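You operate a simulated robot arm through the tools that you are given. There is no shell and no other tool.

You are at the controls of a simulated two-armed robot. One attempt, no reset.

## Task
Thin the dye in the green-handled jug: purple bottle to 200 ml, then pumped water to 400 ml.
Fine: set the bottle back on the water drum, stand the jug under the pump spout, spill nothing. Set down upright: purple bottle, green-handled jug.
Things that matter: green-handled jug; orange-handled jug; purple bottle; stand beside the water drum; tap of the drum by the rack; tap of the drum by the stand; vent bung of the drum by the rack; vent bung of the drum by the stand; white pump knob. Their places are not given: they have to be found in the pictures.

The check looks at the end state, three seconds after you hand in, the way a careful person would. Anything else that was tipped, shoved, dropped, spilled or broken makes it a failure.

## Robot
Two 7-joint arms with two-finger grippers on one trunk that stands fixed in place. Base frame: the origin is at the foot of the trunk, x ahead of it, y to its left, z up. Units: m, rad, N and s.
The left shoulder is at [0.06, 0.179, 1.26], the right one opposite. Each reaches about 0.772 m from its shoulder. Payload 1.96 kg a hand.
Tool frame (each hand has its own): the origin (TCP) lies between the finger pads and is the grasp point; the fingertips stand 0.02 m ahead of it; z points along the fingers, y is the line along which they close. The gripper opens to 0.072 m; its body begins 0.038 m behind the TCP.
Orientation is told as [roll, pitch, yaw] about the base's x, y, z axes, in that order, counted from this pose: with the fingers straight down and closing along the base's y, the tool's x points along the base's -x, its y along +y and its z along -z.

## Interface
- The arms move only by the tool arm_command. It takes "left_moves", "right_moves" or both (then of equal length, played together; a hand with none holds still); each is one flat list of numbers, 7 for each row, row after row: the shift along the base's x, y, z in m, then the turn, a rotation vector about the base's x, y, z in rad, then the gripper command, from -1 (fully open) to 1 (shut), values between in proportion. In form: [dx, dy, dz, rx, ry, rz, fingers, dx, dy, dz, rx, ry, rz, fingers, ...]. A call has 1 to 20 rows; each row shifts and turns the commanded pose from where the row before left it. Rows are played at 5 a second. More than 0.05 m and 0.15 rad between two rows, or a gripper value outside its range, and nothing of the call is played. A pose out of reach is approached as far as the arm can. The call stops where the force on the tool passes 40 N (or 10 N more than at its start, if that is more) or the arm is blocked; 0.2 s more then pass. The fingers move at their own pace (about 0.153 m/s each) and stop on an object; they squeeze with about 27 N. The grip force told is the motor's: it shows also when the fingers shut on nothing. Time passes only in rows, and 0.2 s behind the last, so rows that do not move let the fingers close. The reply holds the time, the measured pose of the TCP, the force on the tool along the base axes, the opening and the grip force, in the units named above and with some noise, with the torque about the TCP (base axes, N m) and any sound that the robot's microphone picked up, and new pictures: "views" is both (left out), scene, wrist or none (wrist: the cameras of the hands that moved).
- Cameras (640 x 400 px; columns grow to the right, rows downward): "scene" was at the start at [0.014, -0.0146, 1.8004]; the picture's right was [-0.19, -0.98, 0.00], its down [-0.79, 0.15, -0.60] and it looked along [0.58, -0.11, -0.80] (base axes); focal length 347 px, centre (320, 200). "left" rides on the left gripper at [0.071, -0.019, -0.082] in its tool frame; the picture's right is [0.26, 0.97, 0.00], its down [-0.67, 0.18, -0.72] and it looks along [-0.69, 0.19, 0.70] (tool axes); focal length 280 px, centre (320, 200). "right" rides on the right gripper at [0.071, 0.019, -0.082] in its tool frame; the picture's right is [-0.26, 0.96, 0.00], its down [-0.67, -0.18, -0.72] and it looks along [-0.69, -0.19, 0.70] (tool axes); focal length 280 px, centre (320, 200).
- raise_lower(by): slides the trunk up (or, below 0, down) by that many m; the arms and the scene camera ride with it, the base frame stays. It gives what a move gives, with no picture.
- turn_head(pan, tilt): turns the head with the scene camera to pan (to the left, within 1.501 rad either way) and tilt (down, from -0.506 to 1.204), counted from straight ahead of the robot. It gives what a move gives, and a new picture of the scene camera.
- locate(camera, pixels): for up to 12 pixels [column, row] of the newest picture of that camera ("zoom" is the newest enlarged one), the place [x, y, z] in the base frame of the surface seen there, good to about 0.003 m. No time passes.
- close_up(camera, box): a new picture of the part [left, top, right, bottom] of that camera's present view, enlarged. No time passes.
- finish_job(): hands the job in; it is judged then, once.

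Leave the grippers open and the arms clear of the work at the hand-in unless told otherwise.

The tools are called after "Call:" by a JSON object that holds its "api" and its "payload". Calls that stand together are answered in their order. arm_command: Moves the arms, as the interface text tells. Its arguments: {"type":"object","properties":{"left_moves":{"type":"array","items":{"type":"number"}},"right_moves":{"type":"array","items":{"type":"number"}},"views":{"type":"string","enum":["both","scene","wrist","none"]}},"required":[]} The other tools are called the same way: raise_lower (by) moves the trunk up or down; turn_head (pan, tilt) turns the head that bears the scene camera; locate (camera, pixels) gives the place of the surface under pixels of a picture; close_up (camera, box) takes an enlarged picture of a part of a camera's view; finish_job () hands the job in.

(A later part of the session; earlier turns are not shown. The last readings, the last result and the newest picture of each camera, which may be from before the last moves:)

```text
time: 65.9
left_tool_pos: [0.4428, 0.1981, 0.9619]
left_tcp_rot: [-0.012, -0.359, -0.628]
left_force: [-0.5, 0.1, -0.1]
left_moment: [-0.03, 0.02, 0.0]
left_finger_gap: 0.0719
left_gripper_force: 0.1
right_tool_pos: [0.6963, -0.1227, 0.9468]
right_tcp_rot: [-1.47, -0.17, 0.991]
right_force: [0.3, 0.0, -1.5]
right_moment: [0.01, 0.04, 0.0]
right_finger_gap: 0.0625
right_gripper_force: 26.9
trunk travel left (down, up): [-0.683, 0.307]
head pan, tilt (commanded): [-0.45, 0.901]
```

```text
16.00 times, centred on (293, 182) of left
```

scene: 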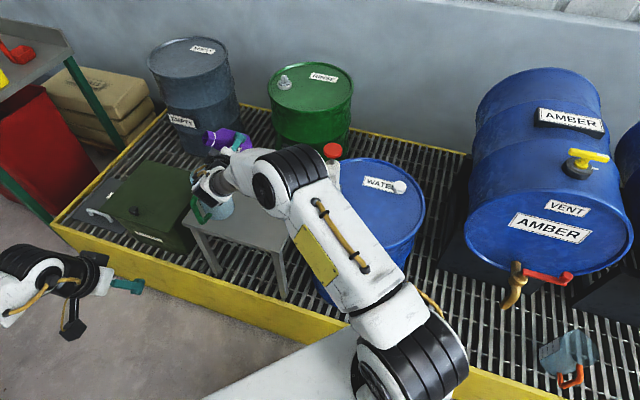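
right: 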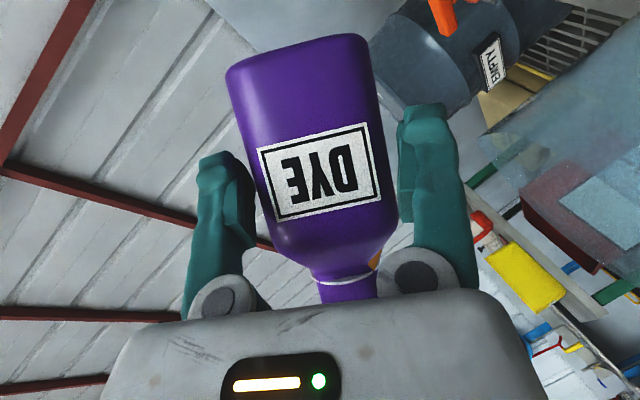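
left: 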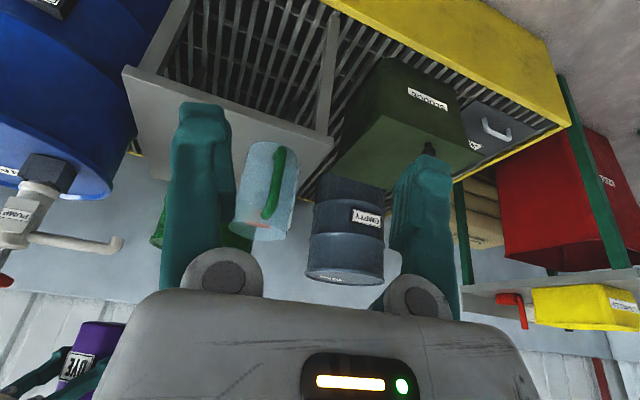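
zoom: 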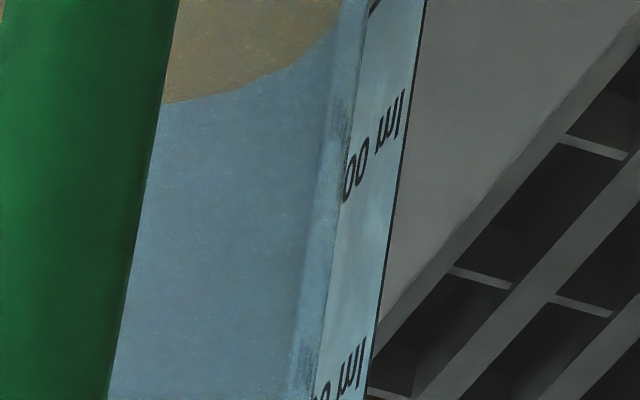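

The ticks sit at text height, so 200 ml corresponds to z≈0.766. I keep going, aiming to stop short at about 170 ml and then measure carefully. Next step is 0.07 rad.

Call:
{"api": "arm_command", "payload": {"right_moves": [0, 0, 0, -0.035, 0, 0, 1, 0, 0, 0, -0.035, 0, 0, 1, 0, 0, 0, 0, 0, 0, 1, 0, 0, 0, 0, 0, 0, 1, 0, 0, 0, 0, 0, 0, 1, 0, 0, 0, 0, 0, 0, 1], "views": "none"}}

Call:
{"api": "close_up", "payload": {"camera": "left", "box": [225, 130, 315, 200]}}

Call:
{"api": "close_up", "payload": {"camera": "scene", "box": [195, 125, 245, 200]}}

```text
time: 67.3
left_tool_pos: [0.4423, 0.1979, 0.9619]
left_tcp_rot: [-0.012, -0.36, -0.63]
left_force: [0.4, -0.7, 0.5]
left_moment: [0.0, 0.01, -0.02]
left_finger_gap: 0.0721
left_gripper_force: 0.0
right_tool_pos: [0.6954, -0.1213, 0.9453]
right_tcp_rot: [-1.51, -0.11, 0.996]
right_force: [0.0, 0.1, -2.0]
right_moment: [0.01, 0.06, 0.02]
right_finger_gap: 0.0624
right_gripper_force: 27.0
trunk travel left (down, up): [-0.683, 0.307]
head pan, tilt (commanded): [-0.45, 0.901]
```

```text
5.71 times, centred on (270, 165) of left
```

zoom: 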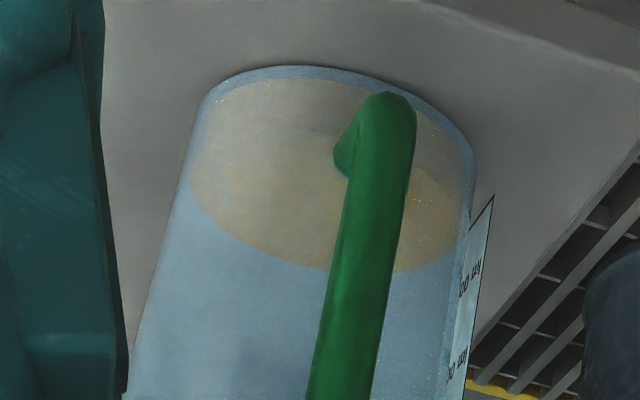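

```text
5.33 times, centred on (220, 162) of scene
```

zoom: 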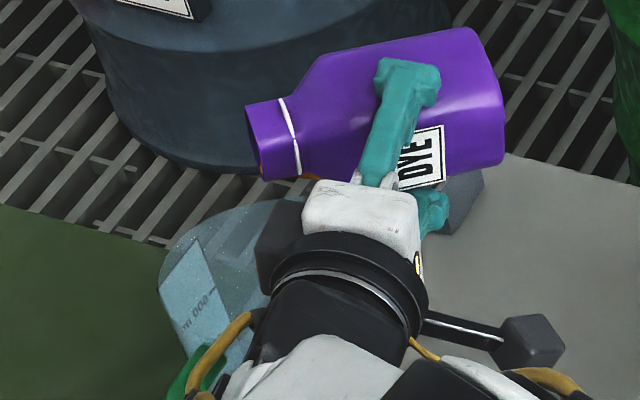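

About 100 ml now. I tilt another 0.07 rad.

Call:
{"api": "arm_command", "payload": {"right_moves": [0, 0, 0, -0.035, 0, 0, 1, 0, 0, 0, -0.035, 0, 0, 1, 0, 0, 0, 0, 0, 0, 1, 0, 0, 0, 0, 0, 0, 1, 0, 0, 0, 0, 0, 0, 1, 0, 0, 0, 0, 0, 0, 1], "views": "none"}}

Call:
{"api": "close_up", "payload": {"camera": "left", "box": [225, 130, 315, 200]}}

Call:
{"api": "close_up", "payload": {"camera": "scene", "box": [195, 125, 245, 200]}}

```text
time: 68.7
left_tool_pos: [0.4442, 0.1983, 0.962]
left_tcp_rot: [-0.013, -0.36, -0.628]
left_force: [-0.2, -0.5, -0.2]
left_moment: [0.0, -0.01, 0.0]
left_finger_gap: 0.0722
left_gripper_force: 0.1
right_tool_pos: [0.6948, -0.1208, 0.945]
right_tcp_rot: [-1.547, -0.049, 1.0]
right_force: [-0.4, -0.2, -2.1]
right_moment: [0.01, 0.03, 0.01]
right_finger_gap: 0.0628
right_gripper_force: 26.9
trunk travel left (down, up): [-0.683, 0.307]
head pan, tilt (commanded): [-0.45, 0.901]
```

```text
5.71 times, centred on (270, 165) of left
```

zoom: 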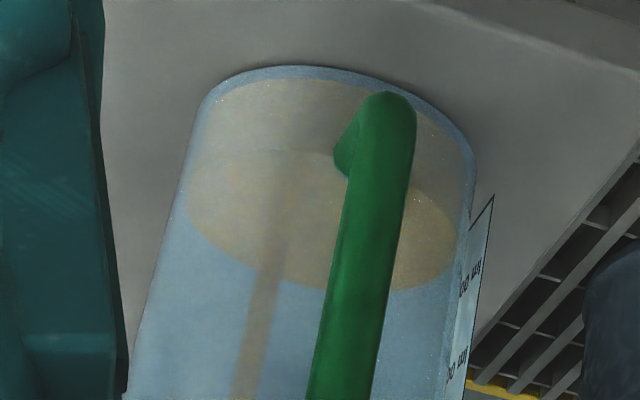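

```text
5.33 times, centred on (220, 162) of scene
```

zoom: 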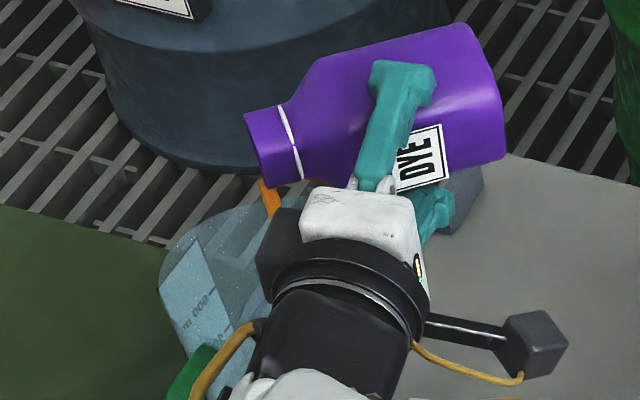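

The dye is still streaming, with the level at about 140 ml. I hold without tilting for 0.6 s and check.

Call:
{"api": "arm_command", "payload": {"right_moves": [0, 0, 0, 0, 0, 0, 1, 0, 0, 0, 0, 0, 0, 1], "views": "none"}}

Call:
{"api": "close_up", "payload": {"camera": "left", "box": [225, 130, 315, 200]}}

```text
time: 69.3
left_tool_pos: [0.443, 0.198, 0.9612]
left_tcp_rot: [-0.013, -0.36, -0.628]
left_force: [0.5, 0.1, -0.2]
left_moment: [-0.01, 0.03, -0.04]
left_finger_gap: 0.0718
left_gripper_force: 0.1
right_tool_pos: [0.6952, -0.1225, 0.945]
right_tcp_rot: [-1.548, -0.05, 1.001]
right_force: [-0.1, -0.2, -1.8]
right_moment: [-0.02, 0.03, 0.01]
right_finger_gap: 0.0623
right_gripper_force: 27.1
trunk travel left (down, up): [-0.683, 0.307]
head pan, tilt (commanded): [-0.45, 0.901]
```

```text
5.71 times, centred on (270, 165) of left
```

zoom: 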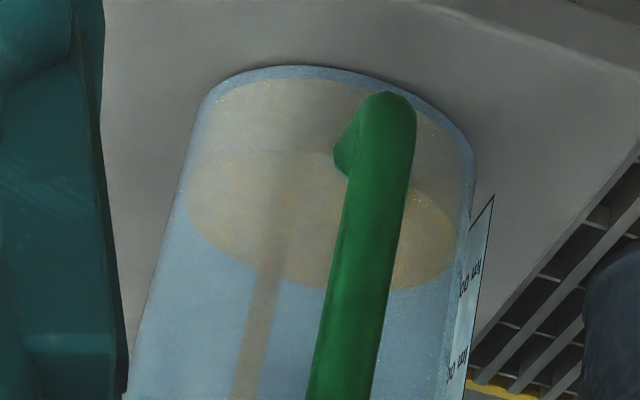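

The level barely changed, so it's just a dribble near balance at about 145 ml. I add 0.04 rad and pause.

Call:
{"api": "arm_command", "payload": {"right_moves": [0, 0, 0, -0.04, 0, 0, 1, 0, 0, 0, 0, 0, 0, 1, 0, 0, 0, 0, 0, 0, 1, 0, 0, 0, 0, 0, 0, 1], "views": "none"}}

Call:
{"api": "close_up", "payload": {"camera": "left", "box": [225, 130, 315, 200]}}

```text
time: 70.3
left_tool_pos: [0.4436, 0.1985, 0.9611]
left_tcp_rot: [-0.012, -0.36, -0.629]
left_force: [0.1, 0.1, 0.2]
left_moment: [-0.04, -0.01, 0.01]
left_finger_gap: 0.072
left_gripper_force: 0.0
right_tool_pos: [0.6946, -0.1216, 0.9451]
right_tcp_rot: [-1.57, -0.017, 1.002]
right_force: [0.3, -0.4, -1.2]
right_moment: [0.02, 0.03, -0.01]
right_finger_gap: 0.0622
right_gripper_force: 26.8
trunk travel left (down, up): [-0.683, 0.307]
head pan, tilt (commanded): [-0.45, 0.901]
```

```text
5.71 times, centred on (270, 165) of left
```

zoom: 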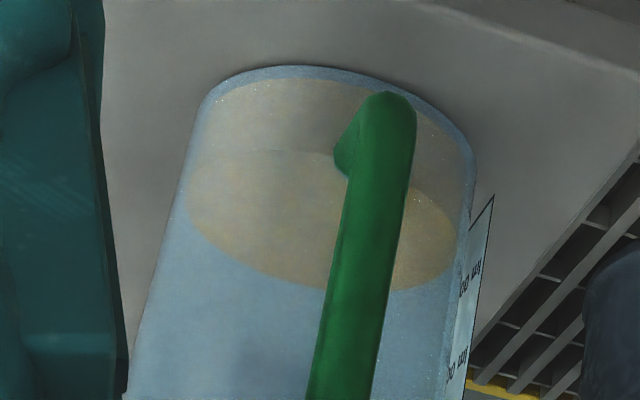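

The level is unchanged and no stream shows. I add another 0.04 rad.

Call:
{"api": "arm_command", "payload": {"right_moves": [0, 0, 0, -0.04, 0, 0, 1, 0, 0, 0, 0, 0, 0, 1, 0, 0, 0, 0, 0, 0, 1, 0, 0, 0, 0, 0, 0, 1, 0, 0, 0, 0, 0, 0, 1], "views": "none"}}

Call:
{"api": "close_up", "payload": {"camera": "left", "box": [225, 130, 315, 200]}}

Call:
{"api": "close_up", "payload": {"camera": "scene", "box": [195, 125, 245, 200]}}

```text
time: 71.5
left_tool_pos: [0.4443, 0.1982, 0.9605]
left_tcp_rot: [-0.012, -0.359, -0.63]
left_force: [-0.1, -0.2, -0.2]
left_moment: [-0.01, -0.02, 0.01]
left_finger_gap: 0.0721
left_gripper_force: 0.1
right_tool_pos: [0.6942, -0.1224, 0.9447]
right_tcp_rot: [-1.591, 0.019, 1.001]
right_force: [-0.6, -0.4, -1.6]
right_moment: [0.01, 0.03, 0.01]
right_finger_gap: 0.0622
right_gripper_force: 27.5
trunk travel left (down, up): [-0.683, 0.307]
head pan, tilt (commanded): [-0.45, 0.901]
```

```text
5.71 times, centred on (270, 165) of left
```

zoom: 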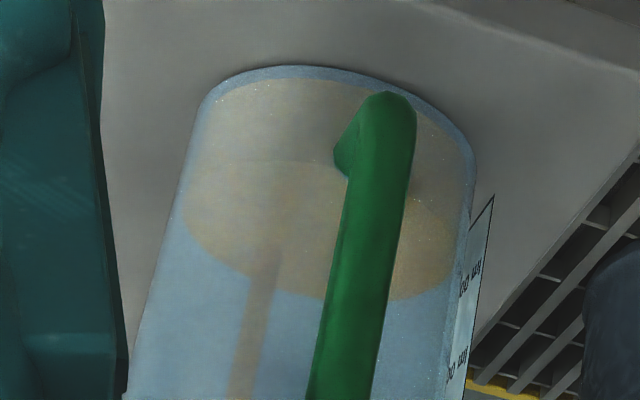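

```text
5.33 times, centred on (220, 162) of scene
```

zoom: 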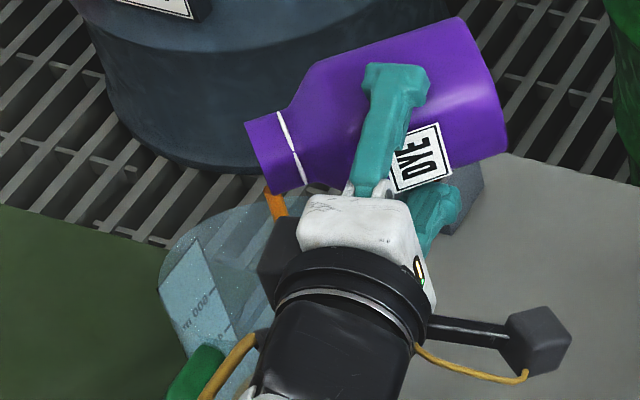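

The stream is on again and the level is near 165 ml. I hold still for 0.6 s and re-measure.

Call:
{"api": "arm_command", "payload": {"right_moves": [0, 0, 0, 0, 0, 0, 1, 0, 0, 0, 0, 0, 0, 1], "views": "none"}}

Call:
{"api": "close_up", "payload": {"camera": "left", "box": [225, 130, 315, 200]}}

Call:
{"api": "locate", "payload": {"camera": "zoom", "pixels": [[280, 160], [270, 190], [300, 80], [295, 100], [285, 140], [260, 160], [230, 170], [320, 300], [470, 275], [468, 300], [457, 360], [440, 290]]}}

```text
time: 72.1
left_tool_pos: [0.4437, 0.1976, 0.9611]
left_tcp_rot: [-0.014, -0.361, -0.629]
left_force: [-0.6, -0.1, 0.2]
left_moment: [0.01, 0.01, -0.01]
left_finger_gap: 0.0721
left_gripper_force: 0.1
right_tool_pos: [0.6954, -0.1218, 0.9446]
right_tcp_rot: [-1.592, 0.015, 1.002]
right_force: [-0.5, 0.5, -1.6]
right_moment: [0.0, 0.0, -0.02]
right_finger_gap: 0.0621
right_gripper_force: 27.4
trunk travel left (down, up): [-0.683, 0.307]
head pan, tilt (commanded): [-0.45, 0.901]
```

```text
5.71 times, centred on (270, 165) of left
```

zoom: 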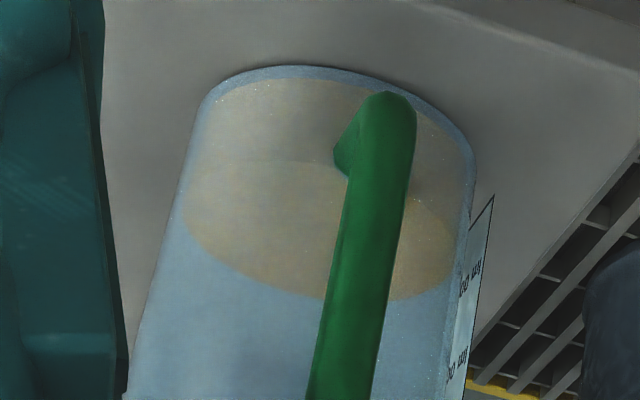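

```text
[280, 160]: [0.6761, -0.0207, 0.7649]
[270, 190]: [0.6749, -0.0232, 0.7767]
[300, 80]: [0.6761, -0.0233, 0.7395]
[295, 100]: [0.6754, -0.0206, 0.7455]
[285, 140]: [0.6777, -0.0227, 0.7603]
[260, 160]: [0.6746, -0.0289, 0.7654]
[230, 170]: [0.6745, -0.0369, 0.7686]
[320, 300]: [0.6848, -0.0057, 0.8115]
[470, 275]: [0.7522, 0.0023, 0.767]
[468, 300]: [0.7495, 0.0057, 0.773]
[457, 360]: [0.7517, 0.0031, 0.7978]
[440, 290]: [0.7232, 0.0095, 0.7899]
```

The flow stopped again. Near-wall readings put the surface at z≈0.764 and the 200 mark at ~0.767–0.769, so about 170–182 ml. I'll tilt the bottle back to stop any flow, lift it slightly over the jug, and measure with a clear view.

Call:
{"api": "arm_command", "payload": {"right_moves": [0, 0, 0, 0.1, 0, 0, 1, 0, 0, 0, 0.12, 0, 0, 1, 0, 0, 0.005, 0.13, 0, 0, 1, 0, 0, 0.01, 0.13, 0, 0, 1, 0, 0, 0.01, 0.13, 0, 0, 1, 0, 0, 0.01, 0.13, 0, 0, 1, 0, 0, 0.01, 0.13, 0, 0, 1], "views": "scene"}}

Call:
{"api": "close_up", "payload": {"camera": "left", "box": [225, 130, 315, 200]}}

Call:
{"api": "close_up", "payload": {"camera": "scene", "box": [185, 110, 257, 230]}}

```text
time: 73.7
left_tool_pos: [0.4424, 0.1973, 0.9613]
left_tcp_rot: [-0.013, -0.36, -0.629]
left_force: [0.5, -0.3, -0.8]
left_moment: [-0.04, 0.04, 0.0]
left_finger_gap: 0.0719
left_gripper_force: 0.0
right_tool_pos: [0.6936, -0.1232, 0.9906]
right_tcp_rot: [-1.027, -0.689, 0.798]
right_force: [-0.6, 0.3, -1.4]
right_moment: [0.01, 0.06, 0.02]
right_finger_gap: 0.0622
right_gripper_force: 26.8
trunk travel left (down, up): [-0.683, 0.307]
head pan, tilt (commanded): [-0.45, 0.901]
```

scene: 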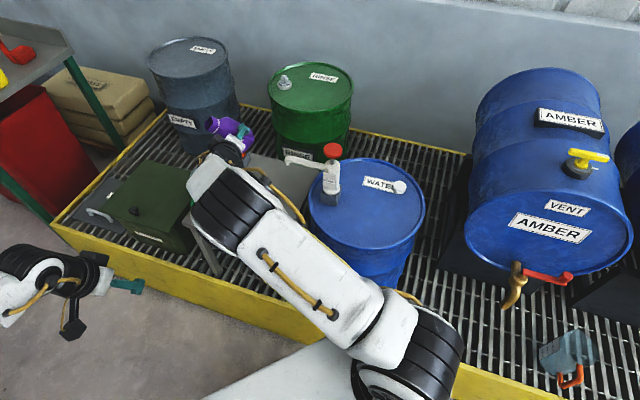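

```text
5.71 times, centred on (270, 165) of left
```

zoom: 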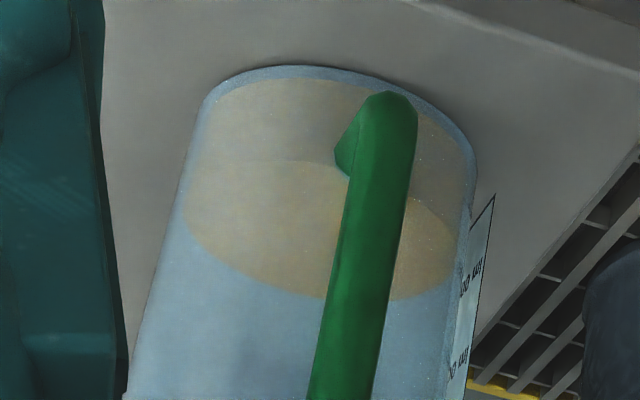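

```text
3.33 times, centred on (221, 170) of scene
```

zoom: 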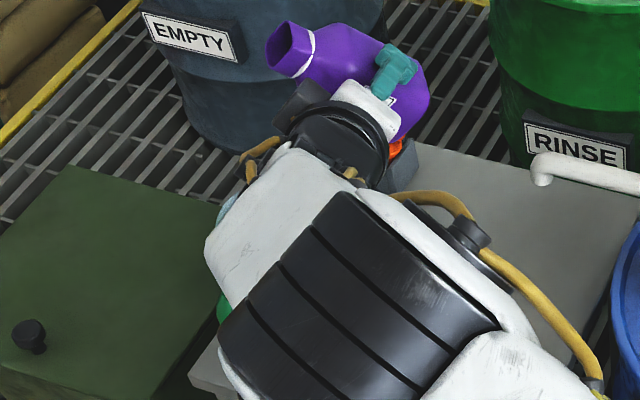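

The elbow took a different posture and is now in front of the jug from this view. I'll check where it is so that nothing touches the jug.

Call:
{"api": "locate", "payload": {"camera": "scene", "pixels": [[230, 200], [215, 180], [240, 225], [205, 195], [290, 270], [250, 170], [200, 165], [215, 150]]}}

Call:
{"api": "close_up", "payload": {"camera": "left", "box": [100, 60, 420, 300]}}

```text
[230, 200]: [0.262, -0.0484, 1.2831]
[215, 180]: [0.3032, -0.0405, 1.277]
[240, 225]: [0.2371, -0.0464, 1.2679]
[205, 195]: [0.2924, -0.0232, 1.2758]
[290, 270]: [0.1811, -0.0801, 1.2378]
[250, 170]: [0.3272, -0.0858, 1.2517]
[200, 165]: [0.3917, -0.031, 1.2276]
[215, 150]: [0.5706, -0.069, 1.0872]
```

```text
1.67 times, centred on (260, 180) of left
```

zoom: 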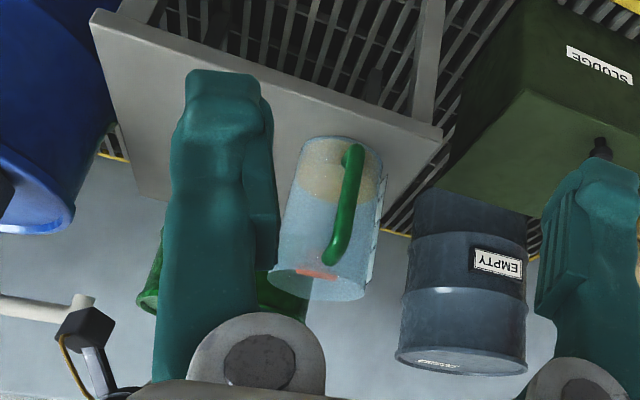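

The elbow is high (z≈1.28) and far from the jug, so that's fine. I'll zoom on where the dye surface meets the label side of the jug to compare it with the 200 text directly.

Call:
{"api": "close_up", "payload": {"camera": "left", "box": [282, 152, 312, 187]}}

Call:
{"api": "locate", "payload": {"camera": "zoom", "pixels": [[330, 230], [345, 250], [360, 210], [370, 240], [375, 200], [350, 300], [380, 300], [395, 270], [370, 180], [340, 180], [300, 150], [320, 330]]}}

```text
11.43 times, centred on (297, 170) of left
```

zoom: 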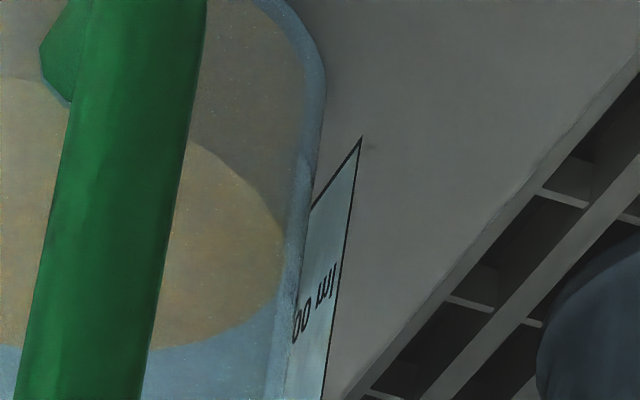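

```text
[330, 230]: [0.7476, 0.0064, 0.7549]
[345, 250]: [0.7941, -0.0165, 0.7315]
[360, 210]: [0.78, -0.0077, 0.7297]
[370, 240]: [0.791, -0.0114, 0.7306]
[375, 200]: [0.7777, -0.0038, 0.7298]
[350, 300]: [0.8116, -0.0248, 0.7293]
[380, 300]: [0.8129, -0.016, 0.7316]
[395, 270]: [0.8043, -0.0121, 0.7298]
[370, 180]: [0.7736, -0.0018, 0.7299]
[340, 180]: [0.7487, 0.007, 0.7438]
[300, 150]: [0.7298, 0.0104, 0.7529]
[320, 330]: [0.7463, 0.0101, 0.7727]
```

I have two estimates, 0.7645 from the near and far edges and about 0.757 from the right end. I'll get the wall heights right at the surface's right end to settle it.

Call:
{"api": "locate", "payload": {"camera": "zoom", "pixels": [[284, 255], [284, 230], [284, 280], [270, 255], [240, 300], [220, 160], [300, 200], [230, 100], [250, 60], [297, 320], [300, 300], [310, 290]]}}

```text
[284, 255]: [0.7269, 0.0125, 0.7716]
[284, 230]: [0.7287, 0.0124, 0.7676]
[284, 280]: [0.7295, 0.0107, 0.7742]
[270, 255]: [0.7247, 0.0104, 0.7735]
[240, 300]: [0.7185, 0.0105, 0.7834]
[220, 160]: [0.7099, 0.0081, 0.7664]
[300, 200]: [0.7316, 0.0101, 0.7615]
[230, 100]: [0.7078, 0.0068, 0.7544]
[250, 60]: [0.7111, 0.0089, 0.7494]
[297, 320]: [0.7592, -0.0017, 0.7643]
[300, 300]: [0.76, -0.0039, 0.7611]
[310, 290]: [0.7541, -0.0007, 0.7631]
```

The estimates range over roughly 160–185 ml, so I want a direct look at the tick marks from inside with the head camera. I'll bring the bottle fully upright over its spot and move back and right so the arm no longer hides the jug.

Call:
{"api": "arm_command", "payload": {"right_moves": [0, 0, 0.005, 0.14, 0, 0, 1, 0, 0, 0.005, 0.14, 0, 0, 1, 0, 0, 0.005, 0.14, 0, 0, 1, 0, 0, 0.005, 0.14, 0, 0, 1, 0, -0.005, 0.005, 0.135, 0, 0, 1, -0.01, -0.015, 0.015, 0, 0, 0, 1, -0.02, -0.015, 0.015, 0, 0, 0, 1, -0.02, -0.01, 0.015, 0, 0, 0, 1, -0.02, -0.01, 0.015, 0, 0, 0, 1], "views": "scene"}}

```text
time: 75.7
left_tool_pos: [0.4421, 0.1985, 0.9613]
left_tcp_rot: [-0.011, -0.36, -0.629]
left_force: [-0.2, -0.5, 1.4]
left_moment: [-0.01, 0.0, 0.01]
left_finger_gap: 0.0723
left_gripper_force: 0.1
right_tool_pos: [0.6246, -0.1752, 1.0758]
right_tcp_rot: [-0.057, -1.0, 0.04]
right_force: [-0.1, -0.7, -1.2]
right_moment: [0.04, 0.02, 0.01]
right_finger_gap: 0.0613
right_gripper_force: 27.4
trunk travel left (down, up): [-0.683, 0.307]
head pan, tilt (commanded): [-0.45, 0.901]
```

scene: 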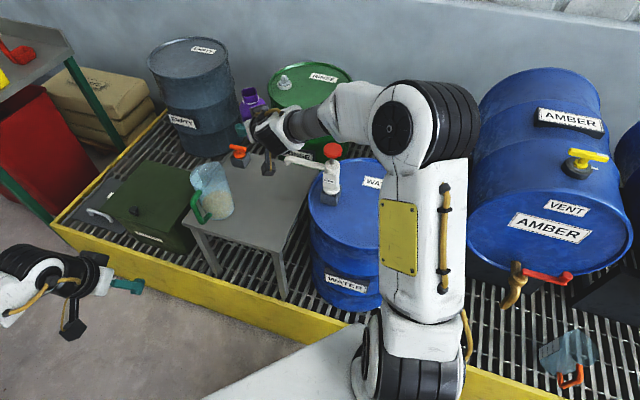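

The jug is in clear view again at (212, 192). I'll zoom on it, and check the grip too, since the gap slowly shrinks.

Call:
{"api": "close_up", "payload": {"camera": "scene", "box": [182, 155, 246, 230]}}

Call:
{"api": "close_up", "payload": {"camera": "scene", "box": [186, 162, 218, 198]}}

Call:
{"api": "close_up", "payload": {"camera": "right", "box": [160, 20, 480, 300]}}

```text
5.33 times, centred on (214, 192) of scene
```

zoom: 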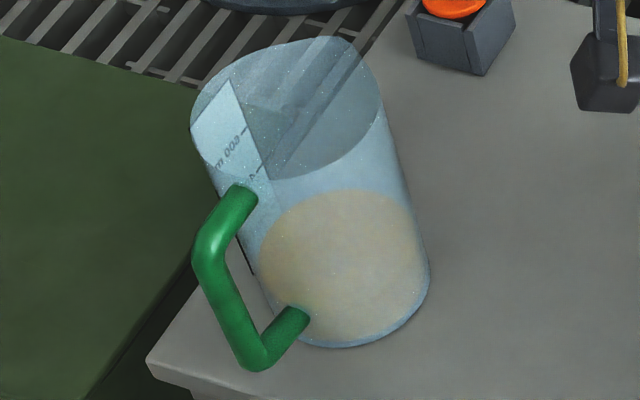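

```text
11.11 times, centred on (202, 180) of scene
```

zoom: 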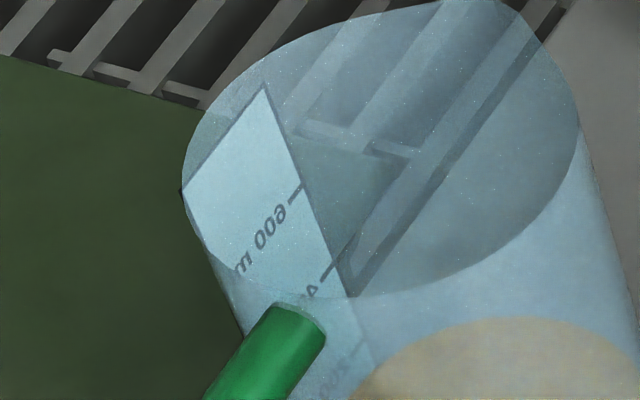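

```text
1.43 times, centred on (320, 160) of right
```

zoom: 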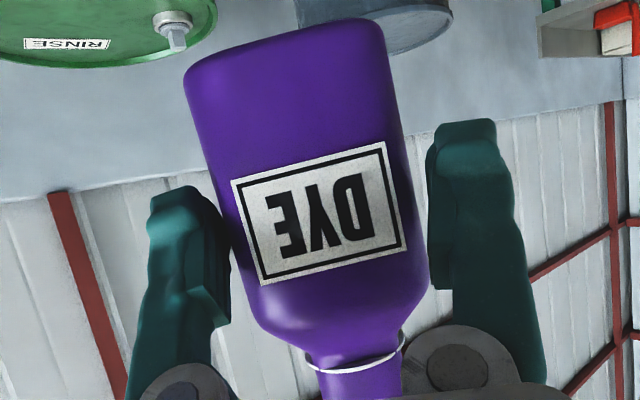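

The grip is stable. I'll redo the scene zoom and locate points for a careful ray computation of the surface.

Call:
{"api": "close_up", "payload": {"camera": "scene", "box": [186, 162, 250, 232]}}

Call:
{"api": "locate", "payload": {"camera": "zoom", "pixels": [[325, 165], [322, 325], [243, 235], [405, 240], [220, 105], [240, 152], [160, 60], [270, 40], [350, 50], [380, 120], [280, 160], [320, 300]]}}

```text
5.71 times, centred on (218, 197) of scene
```

zoom: 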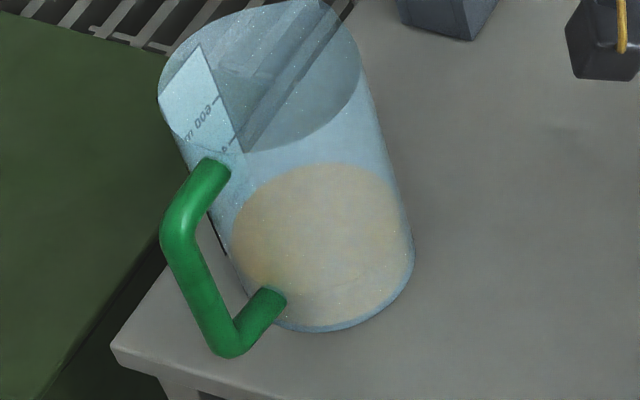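

```text
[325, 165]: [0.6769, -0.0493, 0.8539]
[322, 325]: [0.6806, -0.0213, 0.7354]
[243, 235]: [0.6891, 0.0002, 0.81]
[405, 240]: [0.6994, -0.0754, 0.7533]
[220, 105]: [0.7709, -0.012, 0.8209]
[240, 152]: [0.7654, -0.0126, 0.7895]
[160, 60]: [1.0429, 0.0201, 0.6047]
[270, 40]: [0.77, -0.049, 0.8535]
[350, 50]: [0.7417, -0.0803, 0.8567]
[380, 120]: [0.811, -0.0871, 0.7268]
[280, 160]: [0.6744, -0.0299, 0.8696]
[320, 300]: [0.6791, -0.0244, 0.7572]
```

The ticks by the head camera: 600 at z≈0.8256 and 400 at ≈0.795, so 200 sits at ≈0.764 and zero at ≈0.7335. The surface averages about 0.7615, so roughly 175–180 ml. I'll cross-check with the weight by taking a few still force readings.

Call:
{"api": "arm_command", "payload": {"right_moves": [0, 0, 0, 0, 0, 0, 1], "views": "none"}}

Call:
{"api": "arm_command", "payload": {"right_moves": [0, 0, 0, 0, 0, 0, 1], "views": "none"}}

Call:
{"api": "arm_command", "payload": {"right_moves": [0, 0, 0, 0, 0, 0, 1], "views": "none"}}

Call:
{"api": "arm_command", "payload": {"right_moves": [0, 0, 0, 0, 0, 0, 1], "views": "none"}}

Call:
{"api": "arm_command", "payload": {"right_moves": [0, 0, 0, 0, 0, 0, 1], "views": "none"}}

Call:
{"api": "arm_command", "payload": {"right_moves": [0, 0, 0, 0, 0, 0, 1], "views": "none"}}

```text
time: 76.1
left_tool_pos: [0.4422, 0.1971, 0.9608]
left_tcp_rot: [-0.011, -0.36, -0.629]
left_force: [-0.6, -0.8, -0.8]
left_moment: [-0.03, 0.0, -0.02]
left_finger_gap: 0.0721
left_gripper_force: 0.0
right_tool_pos: [0.6239, -0.1749, 1.0765]
right_tcp_rot: [-0.058, -0.999, 0.041]
right_force: [-1.2, -0.3, -0.9]
right_moment: [0.01, 0.06, 0.02]
right_finger_gap: 0.0615
right_gripper_force: 27.1
trunk travel left (down, up): [-0.683, 0.307]
head pan, tilt (commanded): [-0.45, 0.901]
```

```text
time: 76.5
left_tool_pos: [0.4434, 0.197, 0.9611]
left_tcp_rot: [-0.012, -0.359, -0.628]
left_force: [0.1, -1.2, 0.0]
left_moment: [0.0, 0.0, -0.01]
left_finger_gap: 0.072
left_gripper_force: 0.0
right_tool_pos: [0.6272, -0.1761, 1.0759]
right_tcp_rot: [-0.057, -0.999, 0.04]
right_force: [-0.2, 0.3, -1.5]
right_moment: [0.02, 0.02, -0.01]
right_finger_gap: 0.0614
right_gripper_force: 26.9
trunk travel left (down, up): [-0.683, 0.307]
head pan, tilt (commanded): [-0.45, 0.901]
```

```text
time: 76.9
left_tool_pos: [0.4427, 0.198, 0.9614]
left_tcp_rot: [-0.013, -0.359, -0.628]
left_force: [0.2, 0.0, -0.4]
left_moment: [-0.03, -0.01, 0.0]
left_finger_gap: 0.0721
left_gripper_force: 0.0
right_tool_pos: [0.626, -0.1748, 1.0755]
right_tcp_rot: [-0.056, -1.0, 0.041]
right_force: [-0.2, 0.9, -0.4]
right_moment: [0.01, -0.03, 0.0]
right_finger_gap: 0.0615
right_gripper_force: 27.7
trunk travel left (down, up): [-0.683, 0.307]
head pan, tilt (commanded): [-0.45, 0.901]
```

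```text
time: 77.3
left_tool_pos: [0.4431, 0.1983, 0.9603]
left_tcp_rot: [-0.012, -0.359, -0.627]
left_force: [-0.2, 0.0, 0.0]
left_moment: [0.0, 0.0, 0.0]
left_finger_gap: 0.0719
left_gripper_force: 0.1
right_tool_pos: [0.6258, -0.1759, 1.0762]
right_tcp_rot: [-0.055, -1.001, 0.039]
right_force: [-0.4, 0.2, -0.8]
right_moment: [0.02, 0.03, -0.01]
right_finger_gap: 0.0617
right_gripper_force: 26.3
trunk travel left (down, up): [-0.683, 0.307]
head pan, tilt (commanded): [-0.45, 0.901]
```

```text
time: 77.7
left_tool_pos: [0.4421, 0.1978, 0.9612]
left_tcp_rot: [-0.012, -0.358, -0.627]
left_force: [-0.1, 0.8, 0.0]
left_moment: [0.0, 0.03, 0.01]
left_finger_gap: 0.0721
left_gripper_force: 0.0
right_tool_pos: [0.6244, -0.1756, 1.0755]
right_tcp_rot: [-0.056, -1.0, 0.04]
right_force: [0.1, -0.2, -1.3]
right_moment: [-0.02, 0.04, 0.0]
right_finger_gap: 0.0614
right_gripper_force: 27.3
trunk travel left (down, up): [-0.683, 0.307]
head pan, tilt (commanded): [-0.45, 0.901]
```

```text
time: 78.1
left_tool_pos: [0.4424, 0.1967, 0.9613]
left_tcp_rot: [-0.011, -0.359, -0.63]
left_force: [-0.1, 0.2, 0.7]
left_moment: [0.0, 0.01, -0.01]
left_finger_gap: 0.072
left_gripper_force: 0.1
right_tool_pos: [0.6259, -0.175, 1.0755]
right_tcp_rot: [-0.056, -1.0, 0.041]
right_force: [-0.1, 0.2, -0.9]
right_moment: [0.02, -0.02, 0.01]
right_finger_gap: 0.0615
right_gripper_force: 27.0
trunk travel left (down, up): [-0.683, 0.307]
head pan, tilt (commanded): [-0.45, 0.901]
```

The weight now reads about -1.03 N against -2.84 N before, so ≈184 ml has been poured, in agreement with the visual ~180. I need about 17–20 ml more. I return to the pour place and tilt back to about 69° first, with no flow expected there.

Call:
{"api": "arm_command", "payload": {"right_moves": [0.0173, 0.0133, -0.0213, 0, 0, 0, 1, 0.0173, 0.0133, -0.0213, 0, 0, 0, 1, 0.0173, 0.0133, -0.0213, 0, 0, 0, 1, 0.0173, 0.0133, -0.0213, 0, 0, 0, 1, 0, 0, 0, -0.13, 0, 0, 1, 0, 0, 0, -0.13, 0, 0, 1, 0, 0, 0, -0.13, 0, 0, 1, 0, 0, -0.005, -0.13, 0, 0, 1, 0, 0, -0.01, -0.13, 0, 0, 1, 0, 0, -0.01, -0.13, 0, 0, 1, 0, 0, -0.01, -0.13, 0, 0, 1, 0, 0, -0.01, -0.13, 0, 0, 1, 0, 0, 0, -0.13, 0, 0, 1], "views": "both"}}

Call:
{"api": "close_up", "payload": {"camera": "left", "box": [225, 130, 315, 200]}}

```text
time: 80.9
left_tool_pos: [0.442, 0.1985, 0.9606]
left_tcp_rot: [-0.013, -0.36, -0.628]
left_force: [0.8, -0.6, 0.2]
left_moment: [-0.01, 0.0, 0.0]
left_finger_gap: 0.072
left_gripper_force: 0.0
right_tool_pos: [0.6946, -0.1226, 0.9458]
right_tcp_rot: [-1.374, -0.312, 0.969]
right_force: [-0.6, -0.4, -0.4]
right_moment: [0.02, 0.03, -0.01]
right_finger_gap: 0.0611
right_gripper_force: 27.2
trunk travel left (down, up): [-0.683, 0.307]
head pan, tilt (commanded): [-0.45, 0.901]
```

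scene: 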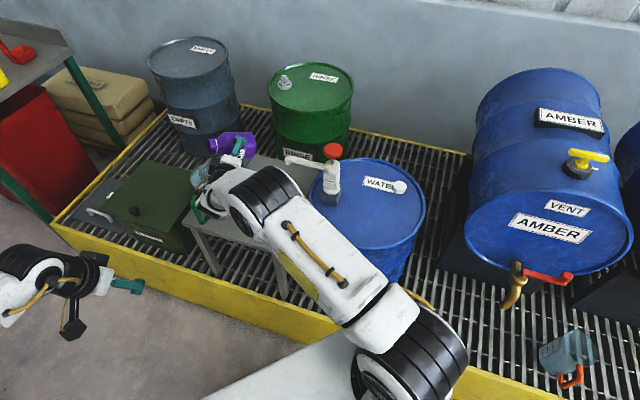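
right: 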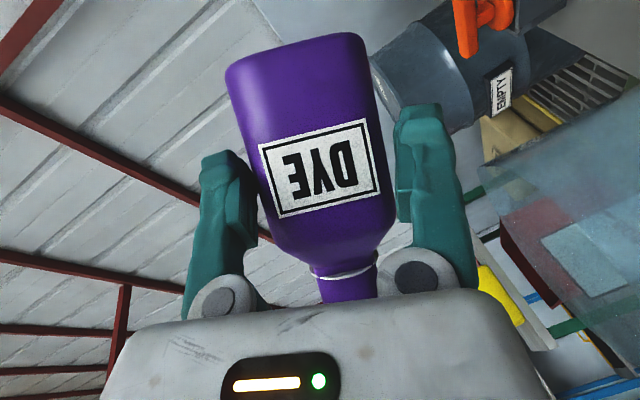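

```text
5.71 times, centred on (270, 165) of left
```

zoom: 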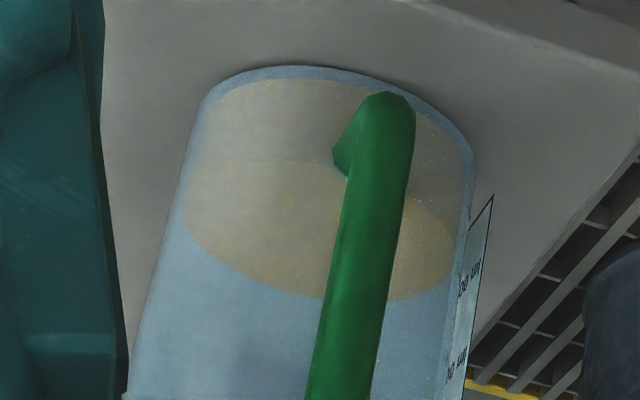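

The rotation reading matches the earlier ~69° point and the level is unchanged. I tilt on to about 1.56 rad, just short of where the flow stopped.

Call:
{"api": "arm_command", "payload": {"right_moves": [0, 0, 0, -0.12, 0, 0, 1, 0, 0, 0, -0.12, 0, 0, 1, 0, 0, 0, -0.12, 0, 0, 1, 0, 0, 0, 0, 0, 0, 1, 0, 0, 0, 0, 0, 0, 1], "views": "none"}}

Call:
{"api": "close_up", "payload": {"camera": "left", "box": [225, 130, 315, 200]}}

Call:
{"api": "close_up", "payload": {"camera": "scene", "box": [195, 125, 245, 200]}}

```text
time: 82.1
left_tool_pos: [0.4429, 0.1975, 0.96]
left_tcp_rot: [-0.013, -0.359, -0.628]
left_force: [-0.7, 0.0, -0.1]
left_moment: [0.0, 0.0, -0.02]
left_finger_gap: 0.0723
left_gripper_force: 0.0
right_tool_pos: [0.6935, -0.1235, 0.9454]
right_tcp_rot: [-1.573, -0.013, 1.001]
right_force: [0.0, -0.6, -1.2]
right_moment: [0.04, 0.04, 0.0]
right_finger_gap: 0.0609
right_gripper_force: 27.2
trunk travel left (down, up): [-0.683, 0.307]
head pan, tilt (commanded): [-0.45, 0.901]
```

```text
5.71 times, centred on (270, 165) of left
```

zoom: 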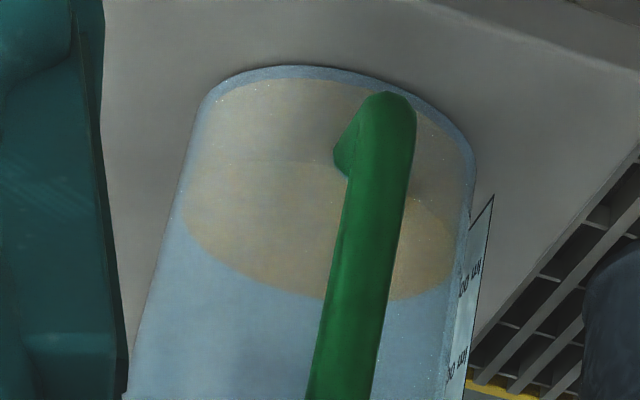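

```text
5.33 times, centred on (220, 162) of scene
```

zoom: 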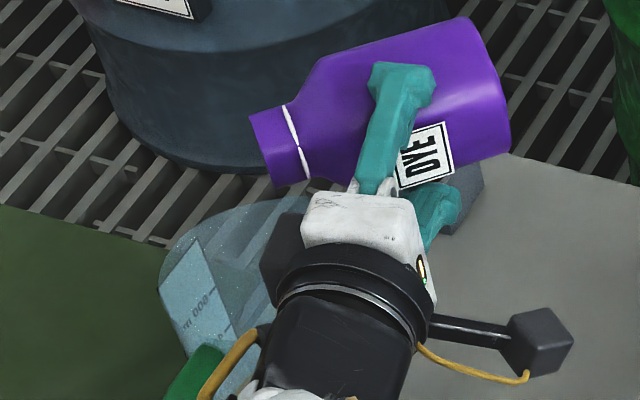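

No flow yet, as expected. I tilt another 0.05 rad in small steps with pauses.

Call:
{"api": "arm_command", "payload": {"right_moves": [0, 0, 0, -0.03, 0, 0, 1, 0, 0, 0, -0.02, 0, 0, 1, 0, 0, 0, 0, 0, 0, 1, 0, 0, 0, 0, 0, 0, 1], "views": "none"}}

Call:
{"api": "close_up", "payload": {"camera": "left", "box": [225, 130, 315, 200]}}

```text
time: 83.1
left_tool_pos: [0.4419, 0.1978, 0.9603]
left_tcp_rot: [-0.012, -0.359, -0.628]
left_force: [0.0, -0.1, 0.1]
left_moment: [0.03, -0.01, 0.03]
left_finger_gap: 0.0717
left_gripper_force: 0.1
right_tool_pos: [0.6944, -0.1234, 0.9454]
right_tcp_rot: [-1.598, 0.029, 0.999]
right_force: [-0.3, -0.4, -1.3]
right_moment: [0.01, 0.01, 0.01]
right_finger_gap: 0.061
right_gripper_force: 27.0
trunk travel left (down, up): [-0.683, 0.307]
head pan, tilt (commanded): [-0.45, 0.901]
```

```text
5.71 times, centred on (270, 165) of left
```

zoom: 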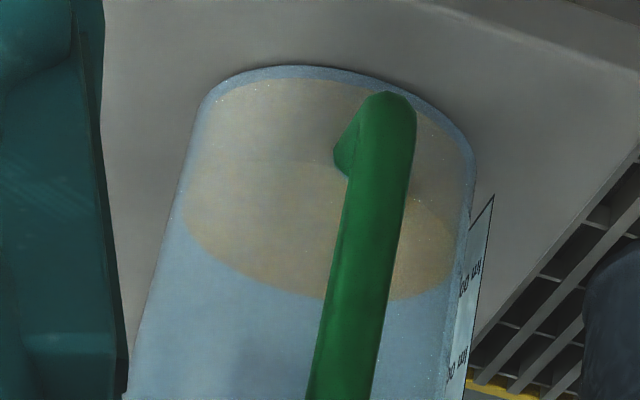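

Still unchanged. I tilt 0.025 rad more and pause.

Call:
{"api": "arm_command", "payload": {"right_moves": [0, 0, 0, -0.025, 0, 0, 1, 0, 0, 0, 0, 0, 0, 1, 0, 0, 0, 0, 0, 0, 1], "views": "none"}}

Call:
{"api": "close_up", "payload": {"camera": "left", "box": [225, 130, 315, 200]}}

```text
time: 83.9
left_tool_pos: [0.4448, 0.1981, 0.9613]
left_tcp_rot: [-0.013, -0.36, -0.628]
left_force: [0.3, 0.1, -0.6]
left_moment: [0.01, -0.01, 0.01]
left_finger_gap: 0.072
left_gripper_force: 0.0
right_tool_pos: [0.6953, -0.1238, 0.9446]
right_tcp_rot: [-1.614, 0.052, 1.0]
right_force: [0.1, 0.5, -1.5]
right_moment: [0.04, 0.01, 0.05]
right_finger_gap: 0.0612
right_gripper_force: 27.2
trunk travel left (down, up): [-0.683, 0.307]
head pan, tilt (commanded): [-0.45, 0.901]
```

```text
5.71 times, centred on (270, 165) of left
```

zoom: 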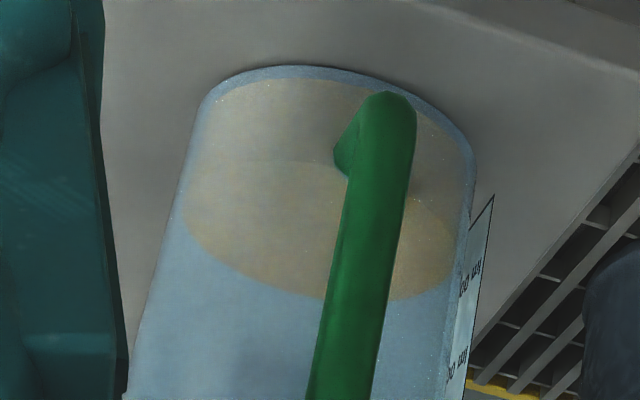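

Still no flow, with tilt about 1.63 rad. I add 0.02 and watch closely.

Call:
{"api": "arm_command", "payload": {"right_moves": [0, 0, 0, -0.02, 0, 0, 1, 0, 0, 0, 0, 0, 0, 1, 0, 0, 0, 0, 0, 0, 1], "views": "none"}}

Call:
{"api": "close_up", "payload": {"camera": "left", "box": [225, 130, 315, 200]}}

Call:
{"api": "close_up", "payload": {"camera": "scene", "box": [195, 125, 245, 200]}}

```text
time: 84.7
left_tool_pos: [0.4421, 0.1987, 0.96]
left_tcp_rot: [-0.012, -0.36, -0.625]
left_force: [0.1, 0.1, 0.6]
left_moment: [0.0, -0.01, -0.01]
left_finger_gap: 0.0719
left_gripper_force: 0.1
right_tool_pos: [0.6947, -0.123, 0.9443]
right_tcp_rot: [-1.624, 0.068, 1.001]
right_force: [0.0, 0.2, -0.1]
right_moment: [-0.01, 0.06, -0.02]
right_finger_gap: 0.0611
right_gripper_force: 27.3
trunk travel left (down, up): [-0.683, 0.307]
head pan, tilt (commanded): [-0.45, 0.901]
```

```text
5.71 times, centred on (270, 165) of left
```

zoom: 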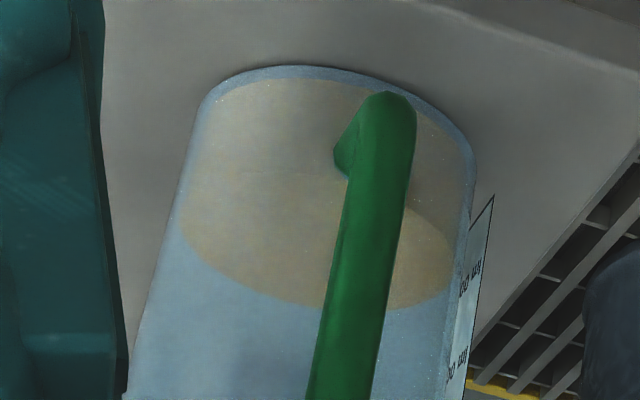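

```text
5.33 times, centred on (220, 162) of scene
```

zoom: 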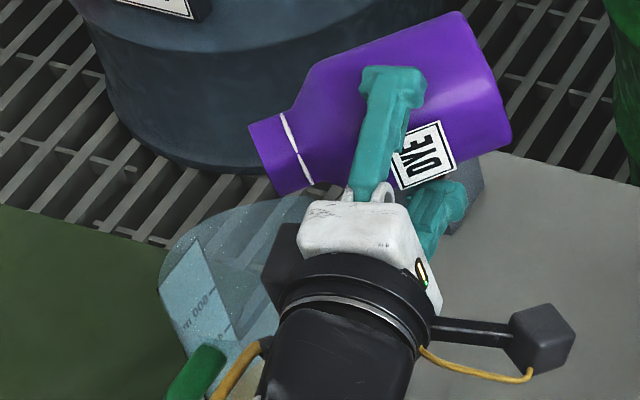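

A small burst came through: the surface rose by about 10 px, i.e. ~22 ml, so about 200–205 ml. I tilt back to stop pouring, lift and retreat as before, then measure again.

Call:
{"api": "arm_command", "payload": {"right_moves": [0, 0, 0, 0.14, 0, 0, 1, 0, 0, 0, 0.14, 0, 0, 1, 0, 0, 0.005, 0.14, 0, 0, 1, 0, 0, 0.005, 0.14, 0, 0, 1, 0, 0, 0.01, 0.14, 0, 0, 1, 0, 0, 0.01, 0.14, 0, 0, 1, 0, 0, 0.01, 0.14, 0, 0, 1, 0, 0, 0.005, 0.14, 0, 0, 1, 0, 0, 0.005, 0.14, 0, 0, 1, 0, 0, 0.005, 0.14, 0, 0, 1, 0, -0.005, 0.005, 0.14, 0, 0, 1, 0, -0.005, 0.005, 0.105, 0, 0, 1, -0.01, -0.015, 0.015, 0, 0, 0, 1, -0.02, -0.015, 0.015, 0, 0, 0, 1, -0.02, -0.01, 0.015, 0, 0, 0, 1, -0.02, -0.01, 0.015, 0, 0, 0, 1], "views": "scene"}}

Call:
{"api": "close_up", "payload": {"camera": "left", "box": [225, 130, 315, 200]}}

Call:
{"api": "close_up", "payload": {"camera": "scene", "box": [186, 162, 250, 232]}}

```text
time: 88.1
left_tool_pos: [0.4417, 0.1971, 0.9626]
left_tcp_rot: [-0.011, -0.36, -0.629]
left_force: [0.3, -0.5, -0.1]
left_moment: [0.04, 0.05, 0.03]
left_finger_gap: 0.0716
left_gripper_force: 0.0
right_tool_pos: [0.6241, -0.1832, 1.0702]
right_tcp_rot: [-0.022, -1.001, 0.011]
right_force: [0.2, -0.5, -0.4]
right_moment: [0.01, 0.08, -0.05]
right_finger_gap: 0.061
right_gripper_force: 27.2
trunk travel left (down, up): [-0.683, 0.307]
head pan, tilt (commanded): [-0.45, 0.901]
```

scene: 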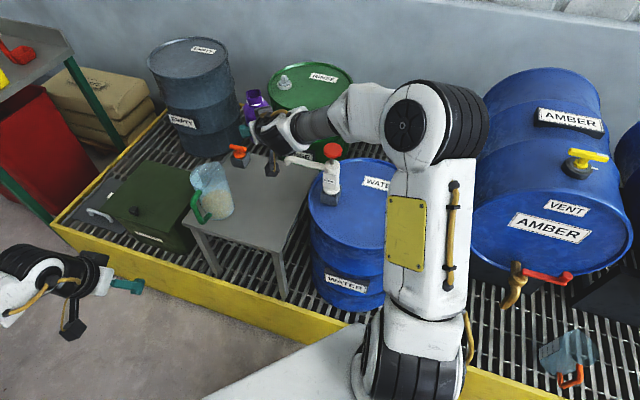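

```text
5.71 times, centred on (270, 165) of left
```

zoom: 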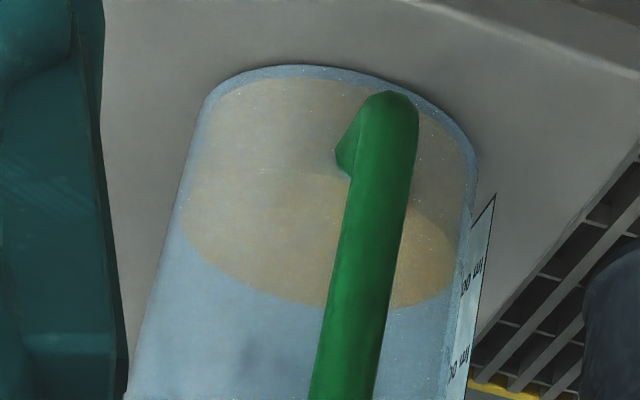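

```text
5.71 times, centred on (218, 197) of scene
```

zoom: 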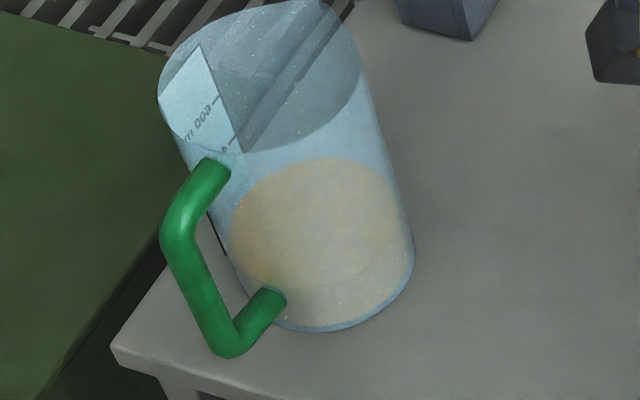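

The surface now averages z≈0.7655 against the 200 tick at ≈0.764–0.766, so the dye is at about 200–208 ml. I'll take a few more weight readings to confirm before returning the bottle.

Call:
{"api": "arm_command", "payload": {"right_moves": [0, 0, 0, 0, 0, 0, 1], "views": "none"}}

Call:
{"api": "arm_command", "payload": {"right_moves": [0, 0, 0, 0, 0, 0, 1], "views": "none"}}

Call:
{"api": "arm_command", "payload": {"right_moves": [0, 0, 0, 0, 0, 0, 1], "views": "none"}}

Call:
{"api": "arm_command", "payload": {"right_moves": [0, 0, 0, 0, 0, 0, 1], "views": "none"}}

Call:
{"api": "arm_command", "payload": {"right_moves": [0, 0, 0, 0, 0, 0, 1], "views": "none"}}

Call:
{"api": "arm_command", "payload": {"right_moves": [0, 0, 0, 0, 0, 0, 1], "views": "none"}}

Call:
{"api": "locate", "payload": {"camera": "zoom", "pixels": [[325, 158], [310, 158], [345, 160], [215, 98], [232, 143], [228, 150], [322, 330], [330, 165], [218, 100], [224, 120], [235, 140], [212, 100]]}}

```text
time: 88.5
left_tool_pos: [0.4419, 0.1983, 0.9618]
left_tcp_rot: [-0.011, -0.358, -0.629]
left_force: [-0.2, 0.5, 0.3]
left_moment: [-0.02, -0.02, 0.02]
left_finger_gap: 0.0719
left_gripper_force: 0.1
right_tool_pos: [0.625, -0.1838, 1.0697]
right_tcp_rot: [-0.023, -1.0, 0.011]
right_force: [-0.5, -0.2, -0.8]
right_moment: [0.01, 0.04, 0.0]
right_finger_gap: 0.0608
right_gripper_force: 27.2
trunk travel left (down, up): [-0.683, 0.307]
head pan, tilt (commanded): [-0.45, 0.901]
```

```text
time: 88.9
left_tool_pos: [0.4439, 0.1995, 0.9607]
left_tcp_rot: [-0.012, -0.359, -0.628]
left_force: [0.2, 0.7, 0.1]
left_moment: [-0.01, -0.03, 0.0]
left_finger_gap: 0.0723
left_gripper_force: 0.0
right_tool_pos: [0.6245, -0.183, 1.0694]
right_tcp_rot: [-0.022, -0.999, 0.01]
right_force: [-0.3, 0.7, -0.6]
right_moment: [-0.01, 0.02, -0.01]
right_finger_gap: 0.0609
right_gripper_force: 27.0
trunk travel left (down, up): [-0.683, 0.307]
head pan, tilt (commanded): [-0.45, 0.901]
```

```text
time: 89.3
left_tool_pos: [0.4424, 0.1979, 0.9606]
left_tcp_rot: [-0.012, -0.36, -0.629]
left_force: [-0.6, -0.5, -0.2]
left_moment: [0.02, 0.01, 0.0]
left_finger_gap: 0.0722
left_gripper_force: 0.0
right_tool_pos: [0.6261, -0.1825, 1.07]
right_tcp_rot: [-0.02, -1.0, 0.011]
right_force: [-0.3, 0.8, -0.4]
right_moment: [-0.02, 0.04, -0.01]
right_finger_gap: 0.061
right_gripper_force: 27.2
trunk travel left (down, up): [-0.683, 0.307]
head pan, tilt (commanded): [-0.45, 0.901]
```

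```text
time: 89.7
left_tool_pos: [0.4425, 0.198, 0.9619]
left_tcp_rot: [-0.012, -0.361, -0.629]
left_force: [-0.4, -0.9, 1.5]
left_moment: [-0.01, 0.01, 0.02]
left_finger_gap: 0.0719
left_gripper_force: 0.0
right_tool_pos: [0.6258, -0.1826, 1.0687]
right_tcp_rot: [-0.019, -1.0, 0.011]
right_force: [-0.1, 0.1, -0.7]
right_moment: [0.01, 0.03, -0.02]
right_finger_gap: 0.0609
right_gripper_force: 26.7
trunk travel left (down, up): [-0.683, 0.307]
head pan, tilt (commanded): [-0.45, 0.901]
```

```text
time: 90.1
left_tool_pos: [0.4427, 0.1976, 0.9609]
left_tcp_rot: [-0.013, -0.359, -0.628]
left_force: [-0.2, -0.3, 0.3]
left_moment: [0.01, -0.05, 0.0]
left_finger_gap: 0.0718
left_gripper_force: 0.0
right_tool_pos: [0.6257, -0.1837, 1.0701]
right_tcp_rot: [-0.021, -1.001, 0.011]
right_force: [0.5, 0.2, -1.2]
right_moment: [0.04, 0.02, 0.01]
right_finger_gap: 0.0605
right_gripper_force: 27.7
trunk travel left (down, up): [-0.683, 0.307]
head pan, tilt (commanded): [-0.45, 0.901]
```

```text
time: 90.5
left_tool_pos: [0.4408, 0.1986, 0.961]
left_tcp_rot: [-0.013, -0.359, -0.63]
left_force: [-0.5, 1.1, -1.1]
left_moment: [0.03, 0.0, -0.03]
left_finger_gap: 0.0721
left_gripper_force: 0.0
right_tool_pos: [0.6255, -0.1838, 1.0703]
right_tcp_rot: [-0.019, -1.0, 0.012]
right_force: [-0.2, -0.5, -0.5]
right_moment: [0.01, 0.01, 0.01]
right_finger_gap: 0.061
right_gripper_force: 26.6
trunk travel left (down, up): [-0.683, 0.307]
head pan, tilt (commanded): [-0.45, 0.901]
```

```text
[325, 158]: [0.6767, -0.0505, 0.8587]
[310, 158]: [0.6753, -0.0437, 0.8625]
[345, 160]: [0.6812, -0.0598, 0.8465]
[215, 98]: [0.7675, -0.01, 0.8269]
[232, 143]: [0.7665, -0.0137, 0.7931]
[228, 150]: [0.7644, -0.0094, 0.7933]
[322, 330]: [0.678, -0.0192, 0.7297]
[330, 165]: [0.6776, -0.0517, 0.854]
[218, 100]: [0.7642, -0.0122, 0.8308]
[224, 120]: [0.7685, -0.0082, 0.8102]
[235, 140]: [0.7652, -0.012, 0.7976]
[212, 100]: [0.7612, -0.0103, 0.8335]
```

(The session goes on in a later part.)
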